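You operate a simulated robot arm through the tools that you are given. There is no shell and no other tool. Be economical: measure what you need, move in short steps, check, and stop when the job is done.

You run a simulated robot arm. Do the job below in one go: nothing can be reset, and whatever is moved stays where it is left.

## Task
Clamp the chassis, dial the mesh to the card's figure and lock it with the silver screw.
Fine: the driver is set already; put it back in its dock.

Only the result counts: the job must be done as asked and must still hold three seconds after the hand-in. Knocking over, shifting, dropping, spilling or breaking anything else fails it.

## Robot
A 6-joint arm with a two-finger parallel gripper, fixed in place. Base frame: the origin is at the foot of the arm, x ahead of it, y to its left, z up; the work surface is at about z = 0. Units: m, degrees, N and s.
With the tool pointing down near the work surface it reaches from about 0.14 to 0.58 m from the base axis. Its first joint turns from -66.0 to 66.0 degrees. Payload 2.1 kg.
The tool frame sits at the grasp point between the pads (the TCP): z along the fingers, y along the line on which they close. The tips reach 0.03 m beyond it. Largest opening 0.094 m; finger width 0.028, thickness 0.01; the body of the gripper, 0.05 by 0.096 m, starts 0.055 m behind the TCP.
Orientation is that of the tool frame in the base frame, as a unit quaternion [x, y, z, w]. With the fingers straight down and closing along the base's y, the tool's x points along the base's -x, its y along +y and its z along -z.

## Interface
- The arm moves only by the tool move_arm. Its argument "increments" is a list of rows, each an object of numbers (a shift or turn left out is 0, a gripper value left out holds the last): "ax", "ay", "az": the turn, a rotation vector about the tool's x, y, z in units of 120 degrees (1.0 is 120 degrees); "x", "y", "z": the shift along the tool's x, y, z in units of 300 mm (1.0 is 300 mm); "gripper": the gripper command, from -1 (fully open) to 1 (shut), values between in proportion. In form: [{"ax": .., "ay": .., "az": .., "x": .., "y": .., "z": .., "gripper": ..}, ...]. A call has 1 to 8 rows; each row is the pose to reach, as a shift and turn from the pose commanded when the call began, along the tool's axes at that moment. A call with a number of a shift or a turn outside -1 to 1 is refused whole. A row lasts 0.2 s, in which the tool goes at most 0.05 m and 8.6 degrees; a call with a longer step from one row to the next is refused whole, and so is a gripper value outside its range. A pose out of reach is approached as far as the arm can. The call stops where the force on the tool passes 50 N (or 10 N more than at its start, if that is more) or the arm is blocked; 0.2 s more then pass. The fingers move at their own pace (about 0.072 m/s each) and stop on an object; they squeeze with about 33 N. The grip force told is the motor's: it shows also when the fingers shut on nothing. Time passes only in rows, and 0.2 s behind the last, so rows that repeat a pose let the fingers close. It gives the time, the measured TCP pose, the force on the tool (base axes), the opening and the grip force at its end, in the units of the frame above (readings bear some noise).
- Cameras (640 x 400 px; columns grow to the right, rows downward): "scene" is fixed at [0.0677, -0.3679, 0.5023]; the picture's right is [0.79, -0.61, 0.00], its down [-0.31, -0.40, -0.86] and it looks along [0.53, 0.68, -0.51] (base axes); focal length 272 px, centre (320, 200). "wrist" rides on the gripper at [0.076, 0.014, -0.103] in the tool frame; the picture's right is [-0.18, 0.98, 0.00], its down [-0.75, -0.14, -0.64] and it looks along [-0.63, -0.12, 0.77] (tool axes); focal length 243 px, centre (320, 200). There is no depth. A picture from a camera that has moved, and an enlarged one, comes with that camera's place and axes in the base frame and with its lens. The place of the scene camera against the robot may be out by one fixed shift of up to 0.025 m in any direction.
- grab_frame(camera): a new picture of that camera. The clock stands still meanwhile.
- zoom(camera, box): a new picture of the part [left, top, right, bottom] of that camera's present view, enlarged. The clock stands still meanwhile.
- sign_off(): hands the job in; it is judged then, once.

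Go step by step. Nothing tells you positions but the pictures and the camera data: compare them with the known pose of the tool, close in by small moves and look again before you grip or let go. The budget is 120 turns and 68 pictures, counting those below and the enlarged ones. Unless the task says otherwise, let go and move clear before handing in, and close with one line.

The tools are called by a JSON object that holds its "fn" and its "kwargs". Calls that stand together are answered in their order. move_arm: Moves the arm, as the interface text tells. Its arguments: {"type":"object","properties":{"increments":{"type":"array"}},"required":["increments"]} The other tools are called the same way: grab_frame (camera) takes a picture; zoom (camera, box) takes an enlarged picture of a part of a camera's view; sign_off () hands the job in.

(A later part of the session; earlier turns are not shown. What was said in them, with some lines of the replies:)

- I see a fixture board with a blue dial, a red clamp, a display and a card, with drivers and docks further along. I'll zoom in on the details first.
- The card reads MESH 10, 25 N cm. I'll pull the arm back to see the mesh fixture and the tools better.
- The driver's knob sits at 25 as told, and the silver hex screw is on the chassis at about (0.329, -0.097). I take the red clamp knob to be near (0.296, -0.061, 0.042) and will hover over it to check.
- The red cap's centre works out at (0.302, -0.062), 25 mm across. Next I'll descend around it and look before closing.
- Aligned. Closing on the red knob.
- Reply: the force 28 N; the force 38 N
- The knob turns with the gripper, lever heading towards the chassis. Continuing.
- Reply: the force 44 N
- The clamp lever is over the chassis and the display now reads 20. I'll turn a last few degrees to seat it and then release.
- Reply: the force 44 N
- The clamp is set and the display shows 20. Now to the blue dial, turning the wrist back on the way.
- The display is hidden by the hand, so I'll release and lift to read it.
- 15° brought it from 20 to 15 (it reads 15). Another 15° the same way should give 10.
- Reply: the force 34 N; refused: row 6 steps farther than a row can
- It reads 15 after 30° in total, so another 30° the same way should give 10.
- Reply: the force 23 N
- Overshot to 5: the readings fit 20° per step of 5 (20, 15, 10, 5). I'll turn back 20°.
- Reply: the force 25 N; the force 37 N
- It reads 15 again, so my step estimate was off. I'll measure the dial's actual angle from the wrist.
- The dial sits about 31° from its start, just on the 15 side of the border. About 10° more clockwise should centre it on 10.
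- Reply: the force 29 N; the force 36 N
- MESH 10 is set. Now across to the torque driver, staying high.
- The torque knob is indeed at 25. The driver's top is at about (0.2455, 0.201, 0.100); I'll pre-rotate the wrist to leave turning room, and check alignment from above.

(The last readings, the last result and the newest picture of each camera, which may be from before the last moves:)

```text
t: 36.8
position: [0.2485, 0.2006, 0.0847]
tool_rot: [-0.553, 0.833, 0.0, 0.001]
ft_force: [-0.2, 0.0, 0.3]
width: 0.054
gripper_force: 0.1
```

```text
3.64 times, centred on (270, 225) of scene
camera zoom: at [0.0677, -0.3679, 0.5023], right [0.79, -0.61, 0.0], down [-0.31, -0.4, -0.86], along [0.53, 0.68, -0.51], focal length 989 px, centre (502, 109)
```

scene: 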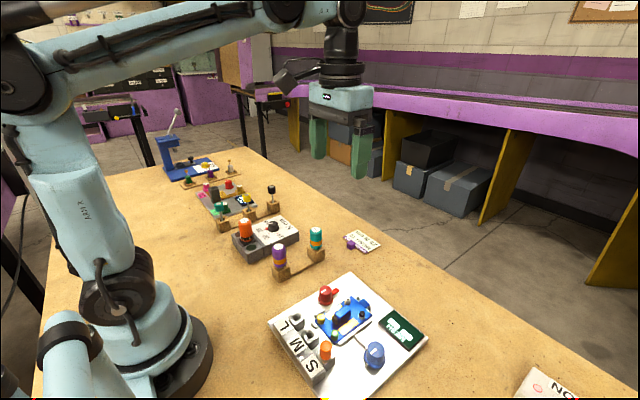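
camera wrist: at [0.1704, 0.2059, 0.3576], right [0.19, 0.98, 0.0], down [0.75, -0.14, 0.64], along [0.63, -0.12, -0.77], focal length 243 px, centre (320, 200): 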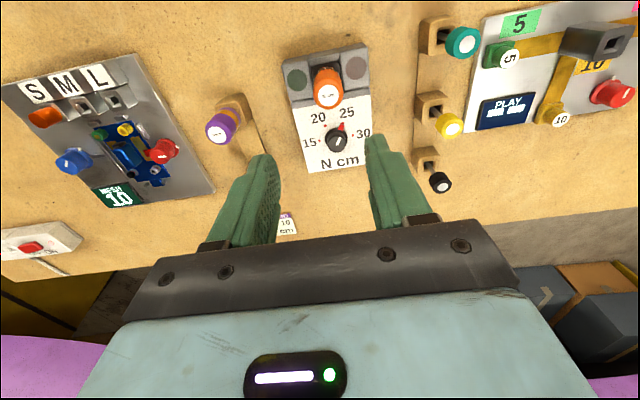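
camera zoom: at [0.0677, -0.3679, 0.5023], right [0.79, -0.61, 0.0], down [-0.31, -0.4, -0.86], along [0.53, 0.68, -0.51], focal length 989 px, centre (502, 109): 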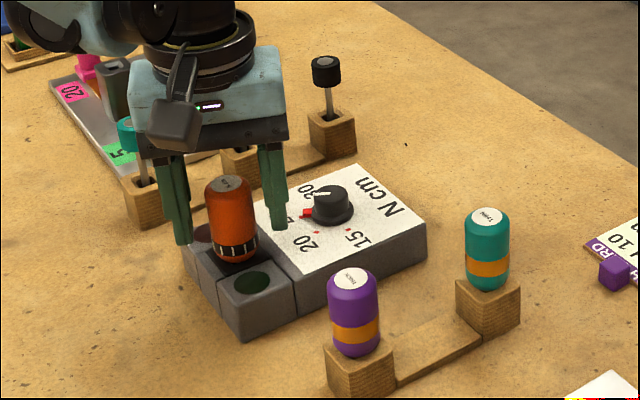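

Well centred. Gripping the driver.

{"fn": "move_arm", "kwargs": {"increments": [{"gripper": 1}, {"gripper": 1}, {"gripper": 1}]}}

{"fn": "move_arm", "kwargs": {"increments": [{"z": -0.07}, {"z": -0.14}, {"z": -0.28}, {"z": -0.42}]}}

{"fn": "zoom", "kwargs": {"camera": "scene", "box": [200, 120, 340, 280]}}

{"fn": "grab_frame", "kwargs": {"camera": "wrist"}}

```text
t: 37.6
position: [0.2484, 0.2007, 0.0858]
tool_rot: [-0.553, 0.833, 0.001, 0.0]
ft_force: [0.4, -1.3, -0.2]
width: 0.0309
gripper_force: 33.2
```

```text
t: 38.6
position: [0.2486, 0.1993, 0.2133]
tool_rot: [-0.553, 0.833, 0.0, 0.0]
ft_force: [-0.2, 0.3, -1.3]
width: 0.0307
gripper_force: 32.9
```

```text
2.50 times, centred on (270, 200) of scene
camera zoom: at [0.0677, -0.3679, 0.5023], right [0.79, -0.61, 0.0], down [-0.31, -0.4, -0.86], along [0.53, 0.68, -0.51], focal length 680 px, centre (445, 200)
```

zoom: 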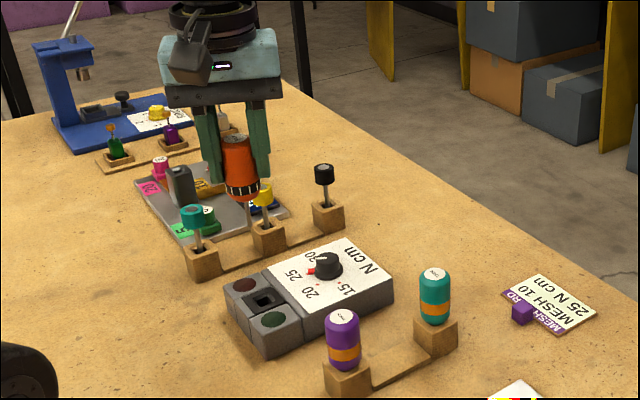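

```text
24 pictures are left
camera wrist: at [0.2049, 0.1347, 0.3147], right [-0.83, 0.55, 0.0], down [0.42, 0.64, 0.64], along [0.35, 0.54, -0.77], focal length 243 px, centre (320, 200)
```

wrist: 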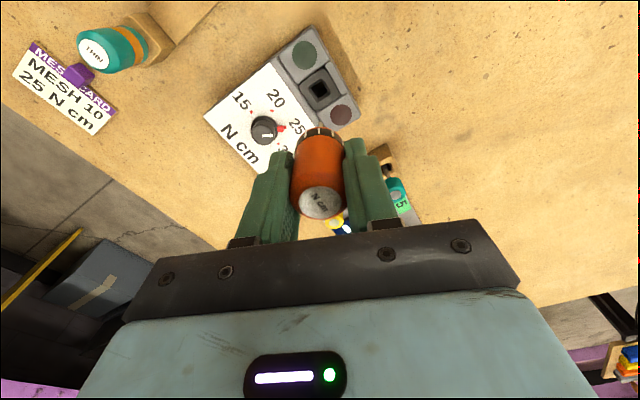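

{"fn": "zoom", "kwargs": {"camera": "scene", "box": [274, 160, 324, 220]}}

```text
6.67 times, centred on (299, 190) of scene
camera zoom: at [0.0677, -0.3679, 0.5023], right [0.79, -0.61, 0.0], down [-0.31, -0.4, -0.86], along [0.53, 0.68, -0.51], focal length 1814 px, centre (460, 267)
```

zoom: 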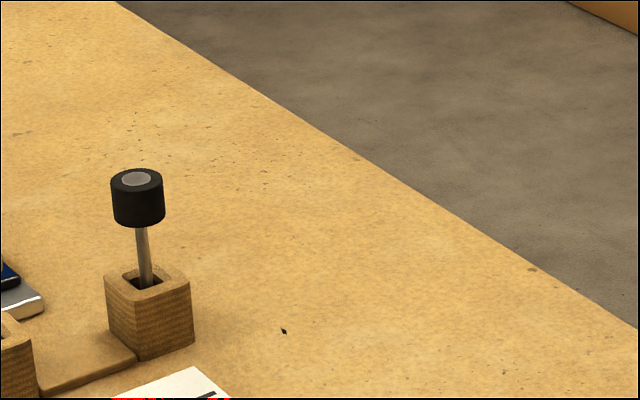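

{"fn": "zoom", "kwargs": {"camera": "scene", "box": [215, 165, 265, 215]}}

```text
8.00 times, centred on (240, 190) of scene
camera zoom: at [0.0677, -0.3679, 0.5023], right [0.79, -0.61, 0.0], down [-0.31, -0.4, -0.86], along [0.53, 0.68, -0.51], focal length 2177 px, centre (960, 280)
```

zoom: 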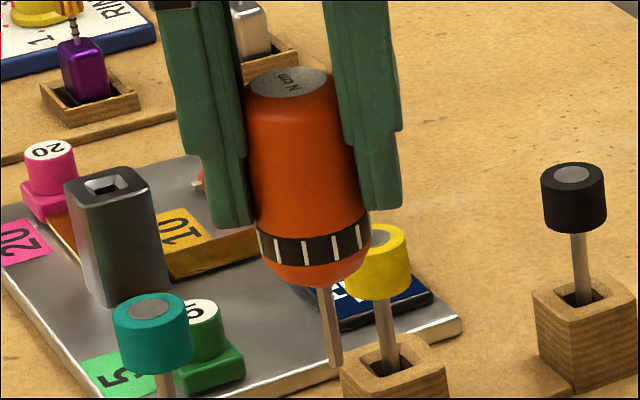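

The driver is held straight, with its hex tip about 82 mm below the TCP. I'm carrying it high over to the silver screw.

{"fn": "move_arm", "kwargs": {"increments": [{"x": 0.116, "y": -0.091}, {"x": 0.231, "y": -0.181}, {"x": 0.347, "y": -0.272}, {"x": 0.463, "y": -0.362}, {"x": 0.579, "y": -0.453}, {"x": 0.694, "y": -0.543}, {"x": 0.81, "y": -0.634}, {"x": 0.81, "y": -0.634}]}}

{"fn": "zoom", "kwargs": {"camera": "wrist", "box": [200, 40, 440, 220]}}

{"fn": "zoom", "kwargs": {"camera": "scene", "box": [290, 220, 390, 330]}}

```text
t: 40.4
position: [0.3304, -0.0981, 0.2111]
tool_rot: [-0.554, 0.833, 0.001, 0.001]
ft_force: [0.4, -0.9, -2.2]
width: 0.0307
gripper_force: 32.5
```

```text
2.22 times, centred on (320, 130) of wrist
camera zoom: at [0.2878, -0.1627, 0.3134], right [-0.83, 0.55, 0.0], down [0.42, 0.64, 0.64], along [0.35, 0.54, -0.77], focal length 539 px, centre (320, 356)
```

zoom: 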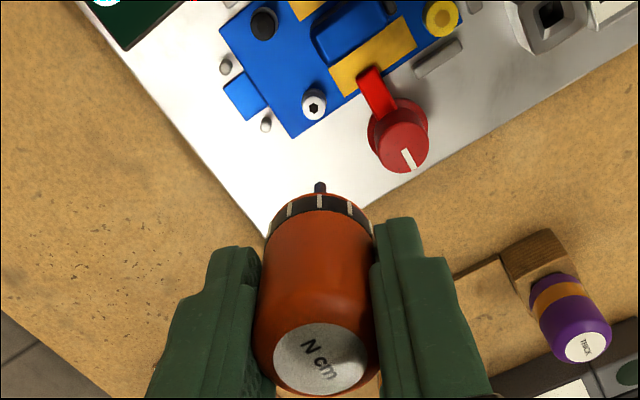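

```text
3.64 times, centred on (340, 275) of scene
camera zoom: at [0.0677, -0.3679, 0.5023], right [0.79, -0.61, 0.0], down [-0.31, -0.4, -0.86], along [0.53, 0.68, -0.51], focal length 989 px, centre (247, -73)
```

zoom: 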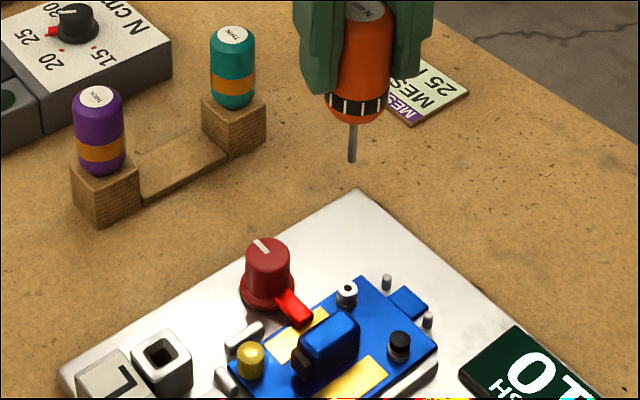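

The tip shows in the wrist view, with the screw 3–4 mm off its line. I'll correct and descend part way, then compare tip and screw directly.

{"fn": "move_arm", "kwargs": {"increments": [{"x": 0.009, "y": -0.009, "z": 0.09}, {"x": 0.009, "y": -0.009, "z": 0.18}, {"x": 0.009, "y": -0.009, "z": 0.25}, {"x": 0.009, "y": -0.009, "z": 0.25}]}}

{"fn": "zoom", "kwargs": {"camera": "wrist", "box": [270, 70, 370, 140]}}

{"fn": "zoom", "kwargs": {"camera": "scene", "box": [310, 255, 380, 305]}}

```text
t: 41.4
position: [0.331, -0.1006, 0.1364]
tool_rot: [-0.554, 0.833, -0.001, 0.002]
ft_force: [-0.4, 0.7, -1.6]
width: 0.0309
gripper_force: 32.8
```

```text
5.71 times, centred on (320, 105) of wrist
camera zoom: at [0.2882, -0.1661, 0.2388], right [-0.83, 0.55, 0.0], down [0.42, 0.64, 0.64], along [0.35, 0.54, -0.77], focal length 1386 px, centre (320, 743)
```

zoom: 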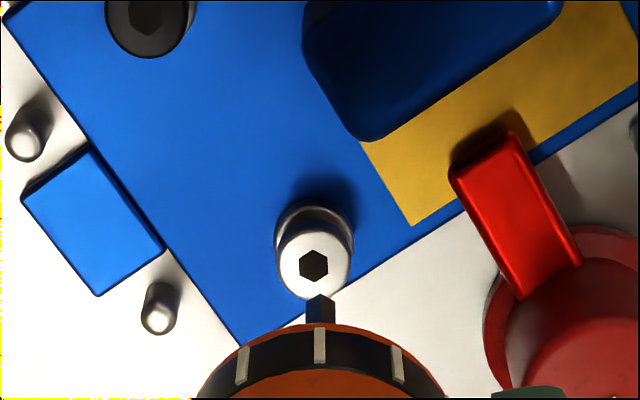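

```text
8.00 times, centred on (345, 280) of scene
camera zoom: at [0.0677, -0.3679, 0.5023], right [0.79, -0.61, 0.0], down [-0.31, -0.4, -0.86], along [0.53, 0.68, -0.51], focal length 2177 px, centre (120, -440)
```

zoom: 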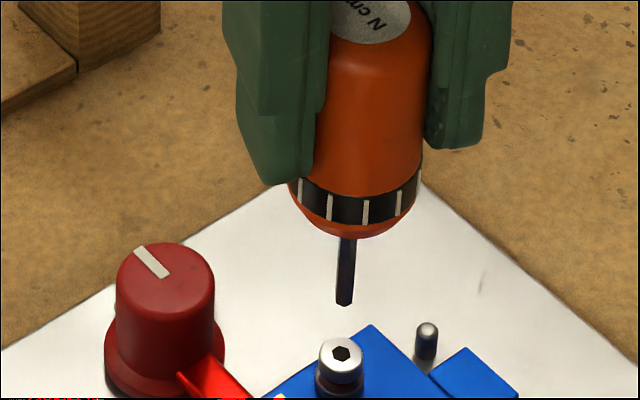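

{"fn": "move_arm", "kwargs": {"increments": [{"x": -0.005, "y": -0.0033, "z": 0.02}, {"x": -0.005, "y": -0.0033, "z": 0.04}, {"x": -0.005, "y": -0.0033, "z": 0.04}]}}

{"fn": "zoom", "kwargs": {"camera": "wrist", "box": [290, 80, 350, 130]}}

{"fn": "zoom", "kwargs": {"camera": "scene", "box": [325, 270, 375, 305]}}

```text
t: 42.2
position: [0.3327, -0.1004, 0.1241]
tool_rot: [-0.554, 0.833, 0.0, 0.001]
ft_force: [-0.9, 0.0, -1.2]
width: 0.0309
gripper_force: 33.4
```

```text
8.00 times, centred on (320, 105) of wrist
camera zoom: at [0.2894, -0.165, 0.2267], right [-0.83, 0.55, 0.0], down [0.42, 0.64, 0.64], along [0.35, 0.54, -0.77], focal length 1941 px, centre (320, 960)
```

zoom: 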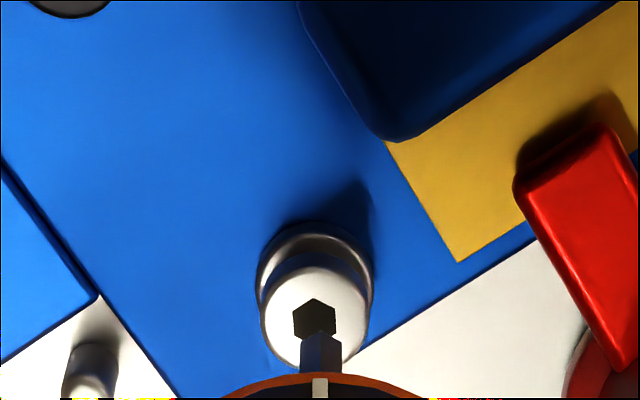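

```text
11.43 times, centred on (350, 288) of scene
camera zoom: at [0.0677, -0.3679, 0.5023], right [0.79, -0.61, 0.0], down [-0.31, -0.4, -0.86], along [0.53, 0.68, -0.51], focal length 3110 px, centre (-23, -800)
```

zoom: 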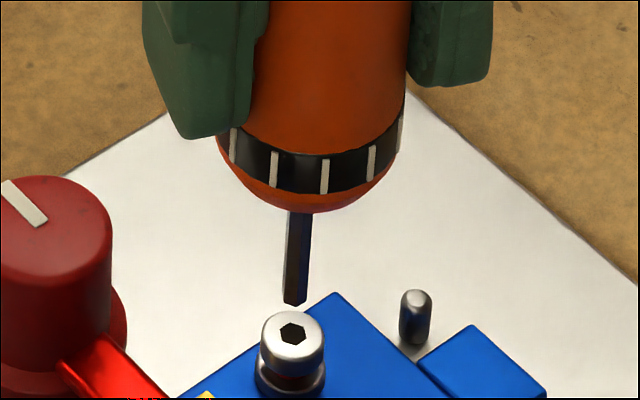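

Nearly aligned, under 1 mm off. Easing down into the socket.

{"fn": "move_arm", "kwargs": {"increments": [{"x": -0.0024, "y": -0.0022, "z": 0.012}, {"x": -0.0024, "y": -0.0022, "z": 0.024}, {"x": -0.0024, "y": -0.0022, "z": 0.034}, {"x": -0.0024, "y": -0.0022, "z": 0.034}]}}

{"fn": "zoom", "kwargs": {"camera": "scene", "box": [325, 270, 375, 305]}}

```text
t: 43.2
position: [0.3338, -0.1001, 0.1141]
tool_rot: [-0.553, 0.833, 0.0, 0.001]
ft_force: [0.9, 0.4, -2.1]
width: 0.0307
gripper_force: 32.8
```

```text
11.43 times, centred on (350, 288) of scene
camera zoom: at [0.0677, -0.3679, 0.5023], right [0.79, -0.61, 0.0], down [-0.31, -0.4, -0.86], along [0.53, 0.68, -0.51], focal length 3110 px, centre (-23, -800)
```

zoom: 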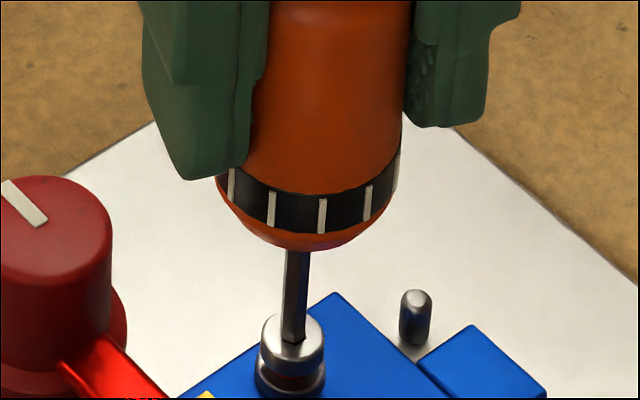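

{"fn": "move_arm", "kwargs": {"increments": [{"z": 0.007}, {"z": 0.014}, {"z": 0.014}]}}

{"fn": "zoom", "kwargs": {"camera": "wrist", "box": [290, 80, 350, 130]}}

```text
t: 44.0
position: [0.3334, -0.1002, 0.1088]
tool_rot: [-0.554, 0.833, 0.0, 0.002]
ft_force: [0.7, 1.7, 4.8]
width: 0.0308
gripper_force: 32.8
```

```text
8.00 times, centred on (320, 105) of wrist
camera zoom: at [0.2902, -0.1646, 0.2121], right [-0.83, 0.55, 0.0], down [0.42, 0.64, 0.64], along [0.35, 0.54, -0.77], focal length 1941 px, centre (320, 960)
```

zoom: 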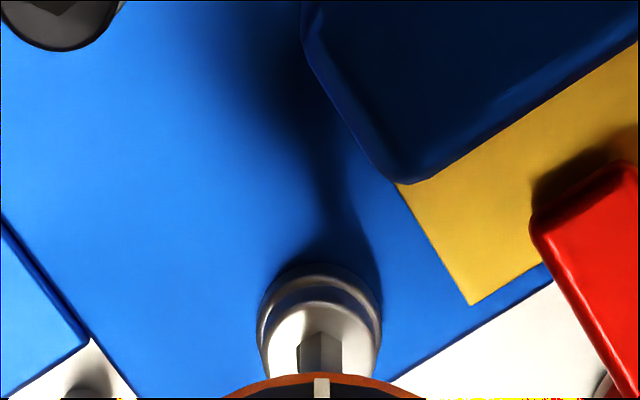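

Light contact of about 6 N. Pressing slightly more and starting the clockwise turn.

{"fn": "move_arm", "kwargs": {"increments": [{"z": 0.005}, {"z": 0.005, "az": 0.03}, {"z": 0.005, "az": 0.06}, {"z": 0.005, "az": 0.09}, {"z": 0.005, "az": 0.12}]}}

{"fn": "zoom", "kwargs": {"camera": "scene", "box": [325, 270, 375, 305]}}

```text
t: 45.2
position: [0.3331, -0.1001, 0.1098]
tool_rot: [-0.444, 0.896, 0.0, 0.001]
ft_force: [-0.5, 1.1, 30.6]
width: 0.0309
gripper_force: 32.9
```

```text
11.43 times, centred on (350, 288) of scene
camera zoom: at [0.0676, -0.3678, 0.5024], right [0.79, -0.61, 0.0], down [-0.31, -0.4, -0.86], along [0.53, 0.68, -0.5], focal length 3110 px, centre (-23, -800)
```

zoom: 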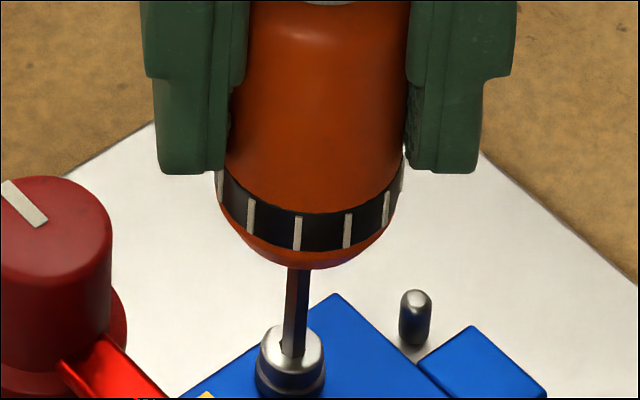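

The tip is in the head and turning. Continuing clockwise.

{"fn": "move_arm", "kwargs": {"increments": [{"az": 0.06}, {"az": 0.12}, {"az": 0.18}, {"az": 0.24}, {"az": 0.3}, {"az": 0.36}]}}

{"fn": "zoom", "kwargs": {"camera": "scene", "box": [325, 270, 375, 305]}}

```text
t: 46.6
position: [0.3325, -0.1006, 0.1086]
tool_rot: [-0.082, 0.997, 0.0, 0.001]
ft_force: [1.8, 1.0, 29.9]
width: 0.0307
gripper_force: 32.8
```

```text
11.43 times, centred on (350, 288) of scene
camera zoom: at [0.0676, -0.3678, 0.5024], right [0.79, -0.61, 0.0], down [-0.31, -0.4, -0.86], along [0.53, 0.68, -0.5], focal length 3110 px, centre (-23, -800)
```

zoom: 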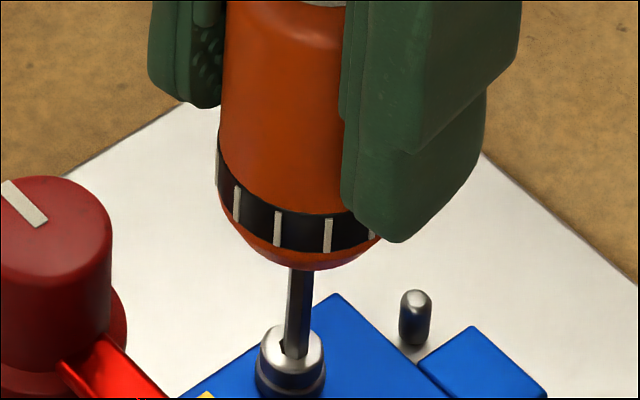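

{"fn": "zoom", "kwargs": {"camera": "scene", "box": [338, 292, 358, 308]}}

```text
16.00 times, centred on (348, 300) of scene
camera zoom: at [0.0676, -0.3678, 0.5024], right [0.79, -0.61, 0.0], down [-0.31, -0.4, -0.86], along [0.53, 0.68, -0.5], focal length 4353 px, centre (-128, -1400)
```

zoom: 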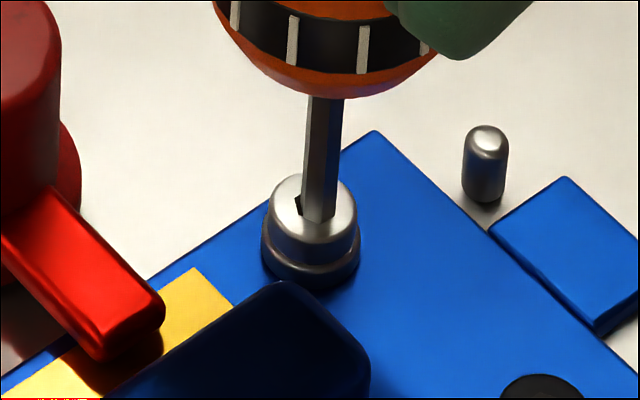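

{"fn": "move_arm", "kwargs": {"increments": [{"x": 0.0017, "y": 0.002}, {"x": 0.0017, "y": 0.002, "az": 0.06}, {"x": 0.0017, "y": 0.002, "az": 0.12}, {"x": 0.0017, "y": 0.002, "az": 0.18}, {"x": 0.0017, "y": 0.002, "az": 0.24}, {"x": 0.0017, "y": 0.002, "az": 0.3}, {"x": 0.0017, "y": 0.002, "az": 0.36}, {"x": 0.0017, "y": 0.002, "az": 0.42}]}}

{"fn": "zoom", "kwargs": {"camera": "scene", "box": [338, 292, 358, 308]}}

```text
t: 48.4
position: [0.3329, -0.0996, 0.1082]
tool_rot: [0.351, 0.936, 0.001, 0.001]
ft_force: [-0.8, 0.5, 14.6]
width: 0.0308
gripper_force: 33.0
```

```text
16.00 times, centred on (348, 300) of scene
camera zoom: at [0.0677, -0.3679, 0.5024], right [0.79, -0.61, 0.0], down [-0.31, -0.4, -0.86], along [0.53, 0.68, -0.5], focal length 4353 px, centre (-128, -1400)
```

zoom: 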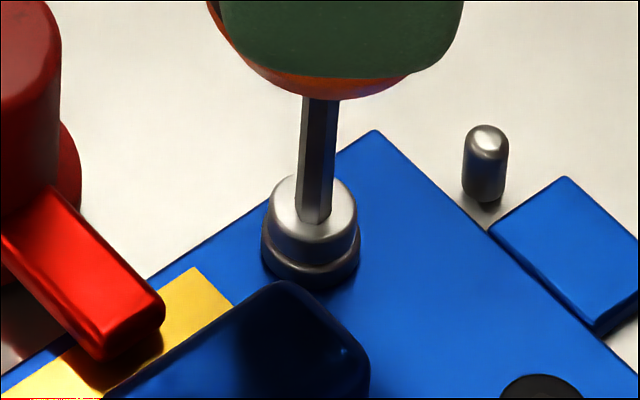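

The shaft now fills the socket. I'll press a touch and keep turning clockwise.

{"fn": "move_arm", "kwargs": {"increments": [{"z": 0.003}, {"z": 0.006, "az": 0.06}, {"z": 0.006, "az": 0.12}, {"z": 0.006, "az": 0.18}, {"z": 0.006, "az": 0.24}, {"z": 0.006, "az": 0.3}, {"z": 0.006, "az": 0.36}, {"z": 0.006, "az": 0.42}]}}

{"fn": "zoom", "kwargs": {"camera": "scene", "box": [338, 292, 358, 308]}}

```text
t: 50.2
position: [0.3334, -0.0987, 0.1069]
tool_rot: [0.716, 0.698, 0.001, 0.001]
ft_force: [2.5, -0.6, 30.2]
width: 0.0302
gripper_force: 33.3
```

```text
16.00 times, centred on (348, 300) of scene
camera zoom: at [0.0676, -0.3678, 0.5024], right [0.79, -0.61, 0.0], down [-0.31, -0.4, -0.86], along [0.53, 0.68, -0.5], focal length 4353 px, centre (-128, -1400)
```

zoom: 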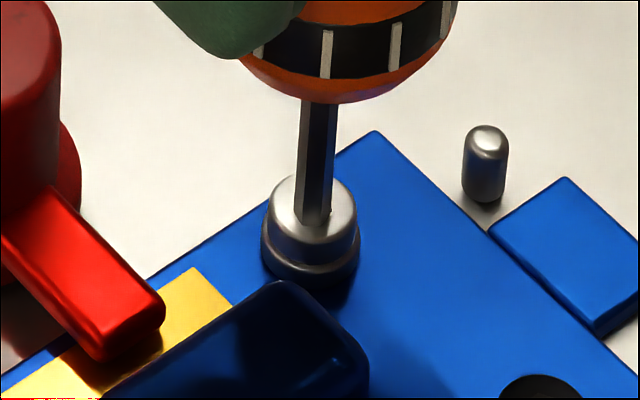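

{"fn": "zoom", "kwargs": {"camera": "scene", "box": [220, 210, 450, 370]}}

```text
2.50 times, centred on (335, 290) of scene
camera zoom: at [0.0676, -0.3678, 0.5024], right [0.79, -0.61, 0.0], down [-0.31, -0.4, -0.86], along [0.53, 0.68, -0.5], focal length 680 px, centre (282, -25)
```

zoom: 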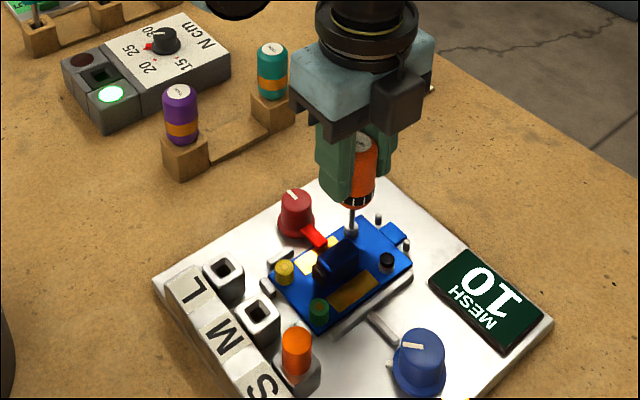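

The green lamp on the tester is lit and MESH still shows 10, so the screw is locked at torque. I'll lift straight out and rotate the wrist back.

{"fn": "move_arm", "kwargs": {"increments": [{"z": -0.02}, {"z": -0.06}, {"z": -0.16}, {"z": -0.27}, {"z": -0.37}]}}

{"fn": "move_arm", "kwargs": {"increments": [{"az": -0.07}, {"az": -0.14}, {"az": -0.21}, {"az": -0.28}, {"az": -0.35}, {"az": -0.42}, {"az": -0.49}, {"az": -0.56}]}}

{"fn": "move_arm", "kwargs": {"increments": [{"az": -0.07}, {"az": -0.14}, {"az": -0.21}, {"az": -0.28}, {"az": -0.35}, {"az": -0.42}, {"az": -0.49}, {"az": -0.56}]}}

{"fn": "move_arm", "kwargs": {"increments": [{"az": -0.065}, {"az": -0.13}, {"az": -0.199}, {"az": -0.199}]}}

```text
t: 51.4
position: [0.3333, -0.1011, 0.2191]
tool_rot: [0.714, 0.7, 0.001, 0.0]
ft_force: [-1.0, 0.9, -1.7]
width: 0.0304
gripper_force: 33.3
```

```text
t: 53.2
position: [0.3324, -0.1002, 0.2186]
tool_rot: [0.207, 0.978, 0.001, 0.0]
ft_force: [0.3, -0.5, -1.1]
width: 0.0306
gripper_force: 32.6
```

```text
t: 55.0
position: [0.3327, -0.0998, 0.2169]
tool_rot: [-0.37, 0.929, 0.001, 0.001]
ft_force: [-0.2, 0.7, -1.2]
width: 0.0306
gripper_force: 33.0
```

```text
t: 56.0
position: [0.3326, -0.0996, 0.2189]
tool_rot: [-0.554, 0.833, 0.0, 0.002]
ft_force: [0.5, 0.6, -0.6]
width: 0.0304
gripper_force: 33.1
```

{"fn": "move_arm", "kwargs": {"increments": [{"x": -0.116, "y": 0.092}, {"x": -0.232, "y": 0.185}, {"x": -0.348, "y": 0.277}, {"x": -0.465, "y": 0.37}, {"x": -0.581, "y": 0.462}, {"x": -0.697, "y": 0.555}, {"x": -0.813, "y": 0.647}, {"x": -0.813, "y": 0.647}]}}

{"fn": "zoom", "kwargs": {"camera": "wrist", "box": [220, 40, 420, 220]}}

```text
t: 57.8
position: [0.2502, 0.2019, 0.2178]
tool_rot: [-0.551, 0.834, -0.001, 0.001]
ft_force: [-0.2, -0.6, -2.0]
width: 0.0305
gripper_force: 33.2
```

```text
2.22 times, centred on (320, 130) of wrist
camera zoom: at [0.2072, 0.1365, 0.3205], right [-0.83, 0.55, 0.0], down [0.42, 0.64, 0.64], along [0.36, 0.54, -0.77], focal length 539 px, centre (320, 356)
```

zoom: 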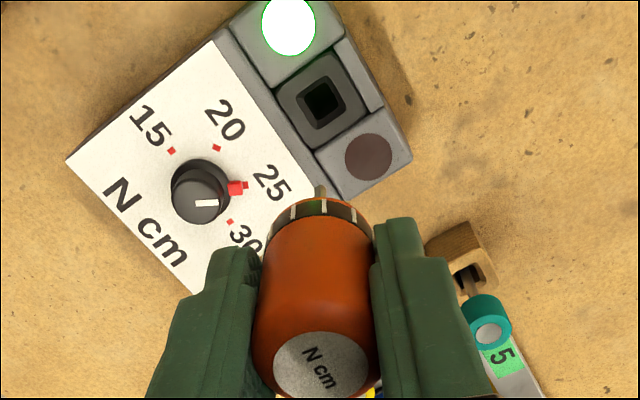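

The driver hangs straight and the dock hole is below, about 2 mm off. Correcting and going down to just above the hole.

{"fn": "move_arm", "kwargs": {"increments": [{"x": 0.0083, "y": 0.0026, "z": 0.1}, {"x": 0.0083, "y": 0.0026, "z": 0.2}, {"x": 0.0083, "y": 0.0026, "z": 0.28}, {"x": 0.0083, "y": 0.0026, "z": 0.28}]}}

{"fn": "zoom", "kwargs": {"camera": "wrist", "box": [280, 70, 360, 130]}}

{"fn": "zoom", "kwargs": {"camera": "scene", "box": [235, 210, 285, 250]}}

```text
t: 58.8
position: [0.2474, 0.1987, 0.1347]
tool_rot: [-0.553, 0.833, -0.001, 0.001]
ft_force: [0.6, -0.1, -1.1]
width: 0.0305
gripper_force: 32.3
```

```text
6.67 times, centred on (320, 100) of wrist
camera zoom: at [0.2043, 0.134, 0.2365], right [-0.83, 0.55, 0.0], down [0.42, 0.64, 0.64], along [0.36, 0.54, -0.77], focal length 1618 px, centre (320, 867)
```

zoom: 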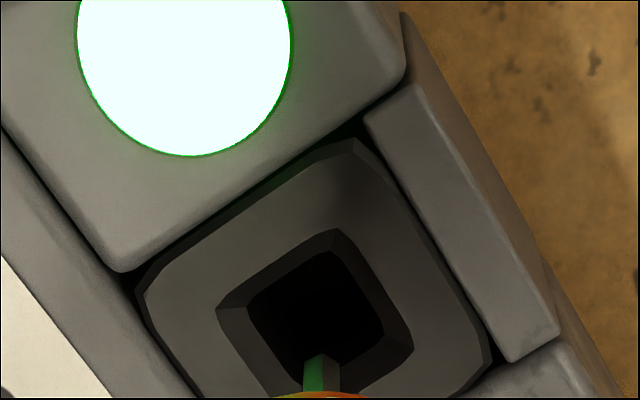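

```text
10.00 times, centred on (260, 230) of scene
camera zoom: at [0.0677, -0.3679, 0.5023], right [0.79, -0.61, 0.0], down [-0.31, -0.4, -0.86], along [0.53, 0.68, -0.51], focal length 2721 px, centre (920, -100)
```

zoom: 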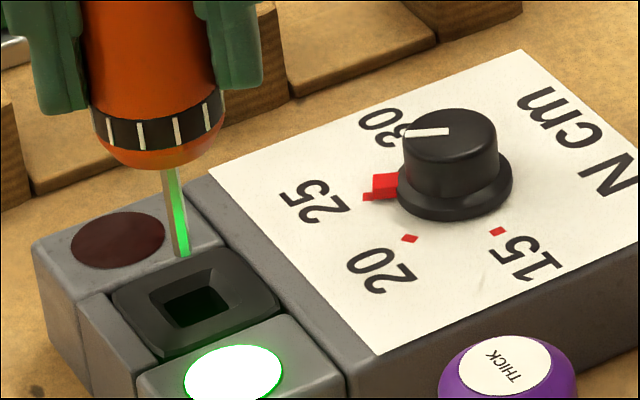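

Tip and hole line up well within the hole's width. Lowering the driver in.

{"fn": "move_arm", "kwargs": {"increments": [{"y": -0.0035, "z": 0.05}, {"y": -0.0035, "z": 0.1}, {"y": -0.0035, "z": 0.14}, {"y": -0.0035, "z": 0.155}, {"y": -0.0035, "z": 0.155}]}}

{"fn": "zoom", "kwargs": {"camera": "scene", "box": [220, 195, 300, 260]}}

```text
t: 60.0
position: [0.2474, 0.1984, 0.0867]
tool_rot: [-0.553, 0.833, 0.0, 0.001]
ft_force: [-0.4, 0.2, -1.8]
width: 0.0305
gripper_force: 33.5
```

```text
6.15 times, centred on (260, 228) of scene
camera zoom: at [0.0677, -0.3679, 0.5023], right [0.79, -0.61, 0.0], down [-0.31, -0.4, -0.86], along [0.53, 0.68, -0.51], focal length 1674 px, centre (689, 31)
```

zoom: 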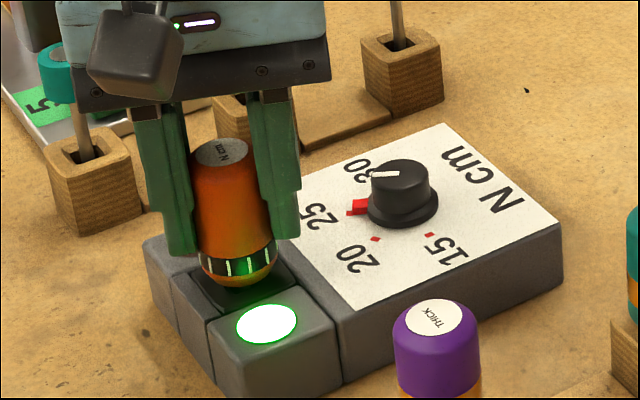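

It's in the dock. I'll ease down until it rests, then release.

{"fn": "move_arm", "kwargs": {"increments": [{"z": 0.004}, {"z": 0.007}]}}

```text
t: 60.6
position: [0.2484, 0.1976, 0.085]
tool_rot: [-0.553, 0.833, 0.0, 0.001]
ft_force: [0.3, 0.0, -1.3]
width: 0.0304
gripper_force: 33.0
```

{"fn": "move_arm", "kwargs": {"increments": [{"z": 0.004}, {"z": 0.008}, {"z": 0.012}]}}

```text
t: 61.4
position: [0.2497, 0.1989, 0.0821]
tool_rot: [-0.553, 0.833, 0.0, 0.001]
ft_force: [-1.0, -0.7, 35.7]
width: 0.0308
gripper_force: 33.3
```

Seated firmly. Relieving the press, opening and rising.

{"fn": "move_arm", "kwargs": {"increments": [{"z": -0.005}, {"z": -0.005, "gripper": -0.2}, {"z": -0.005, "gripper": -0.2}, {"z": -0.1}, {"z": -0.2}, {"z": -0.35}, {"z": -0.5}]}}

{"fn": "grab_frame", "kwargs": {"camera": "scene"}}

{"fn": "zoom", "kwargs": {"camera": "scene", "box": [220, 210, 450, 370]}}

```text
t: 63.0
position: [0.2474, 0.1985, 0.2323]
tool_rot: [-0.553, 0.833, 0.0, 0.001]
ft_force: [0.0, 0.4, -0.4]
width: 0.0564
gripper_force: 0.1
```

```text
3 pictures are left
```

scene: 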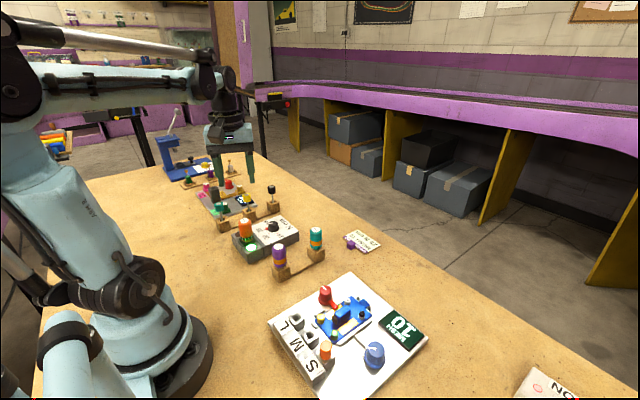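

```text
2.50 times, centred on (335, 290) of scene
camera zoom: at [0.0677, -0.3679, 0.5023], right [0.79, -0.61, 0.0], down [-0.31, -0.4, -0.86], along [0.53, 0.68, -0.51], focal length 680 px, centre (282, -25)
```

zoom: 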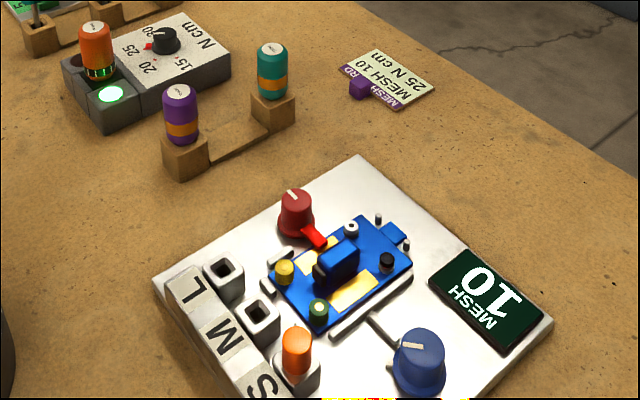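

The chassis is clamped, the mesh reads 10, the green lamp shows the screw locked at torque, and the driver stands in its dock with the arm clear. Handing in.

{"fn": "sign_off", "kwargs": {}}

```text
The job is handed in.
```

The chassis is clamped, the mesh is dialled to 10, the silver screw is locked with the driver as set at 25 N cm (green lamp lit), and the driver is back in its dock.
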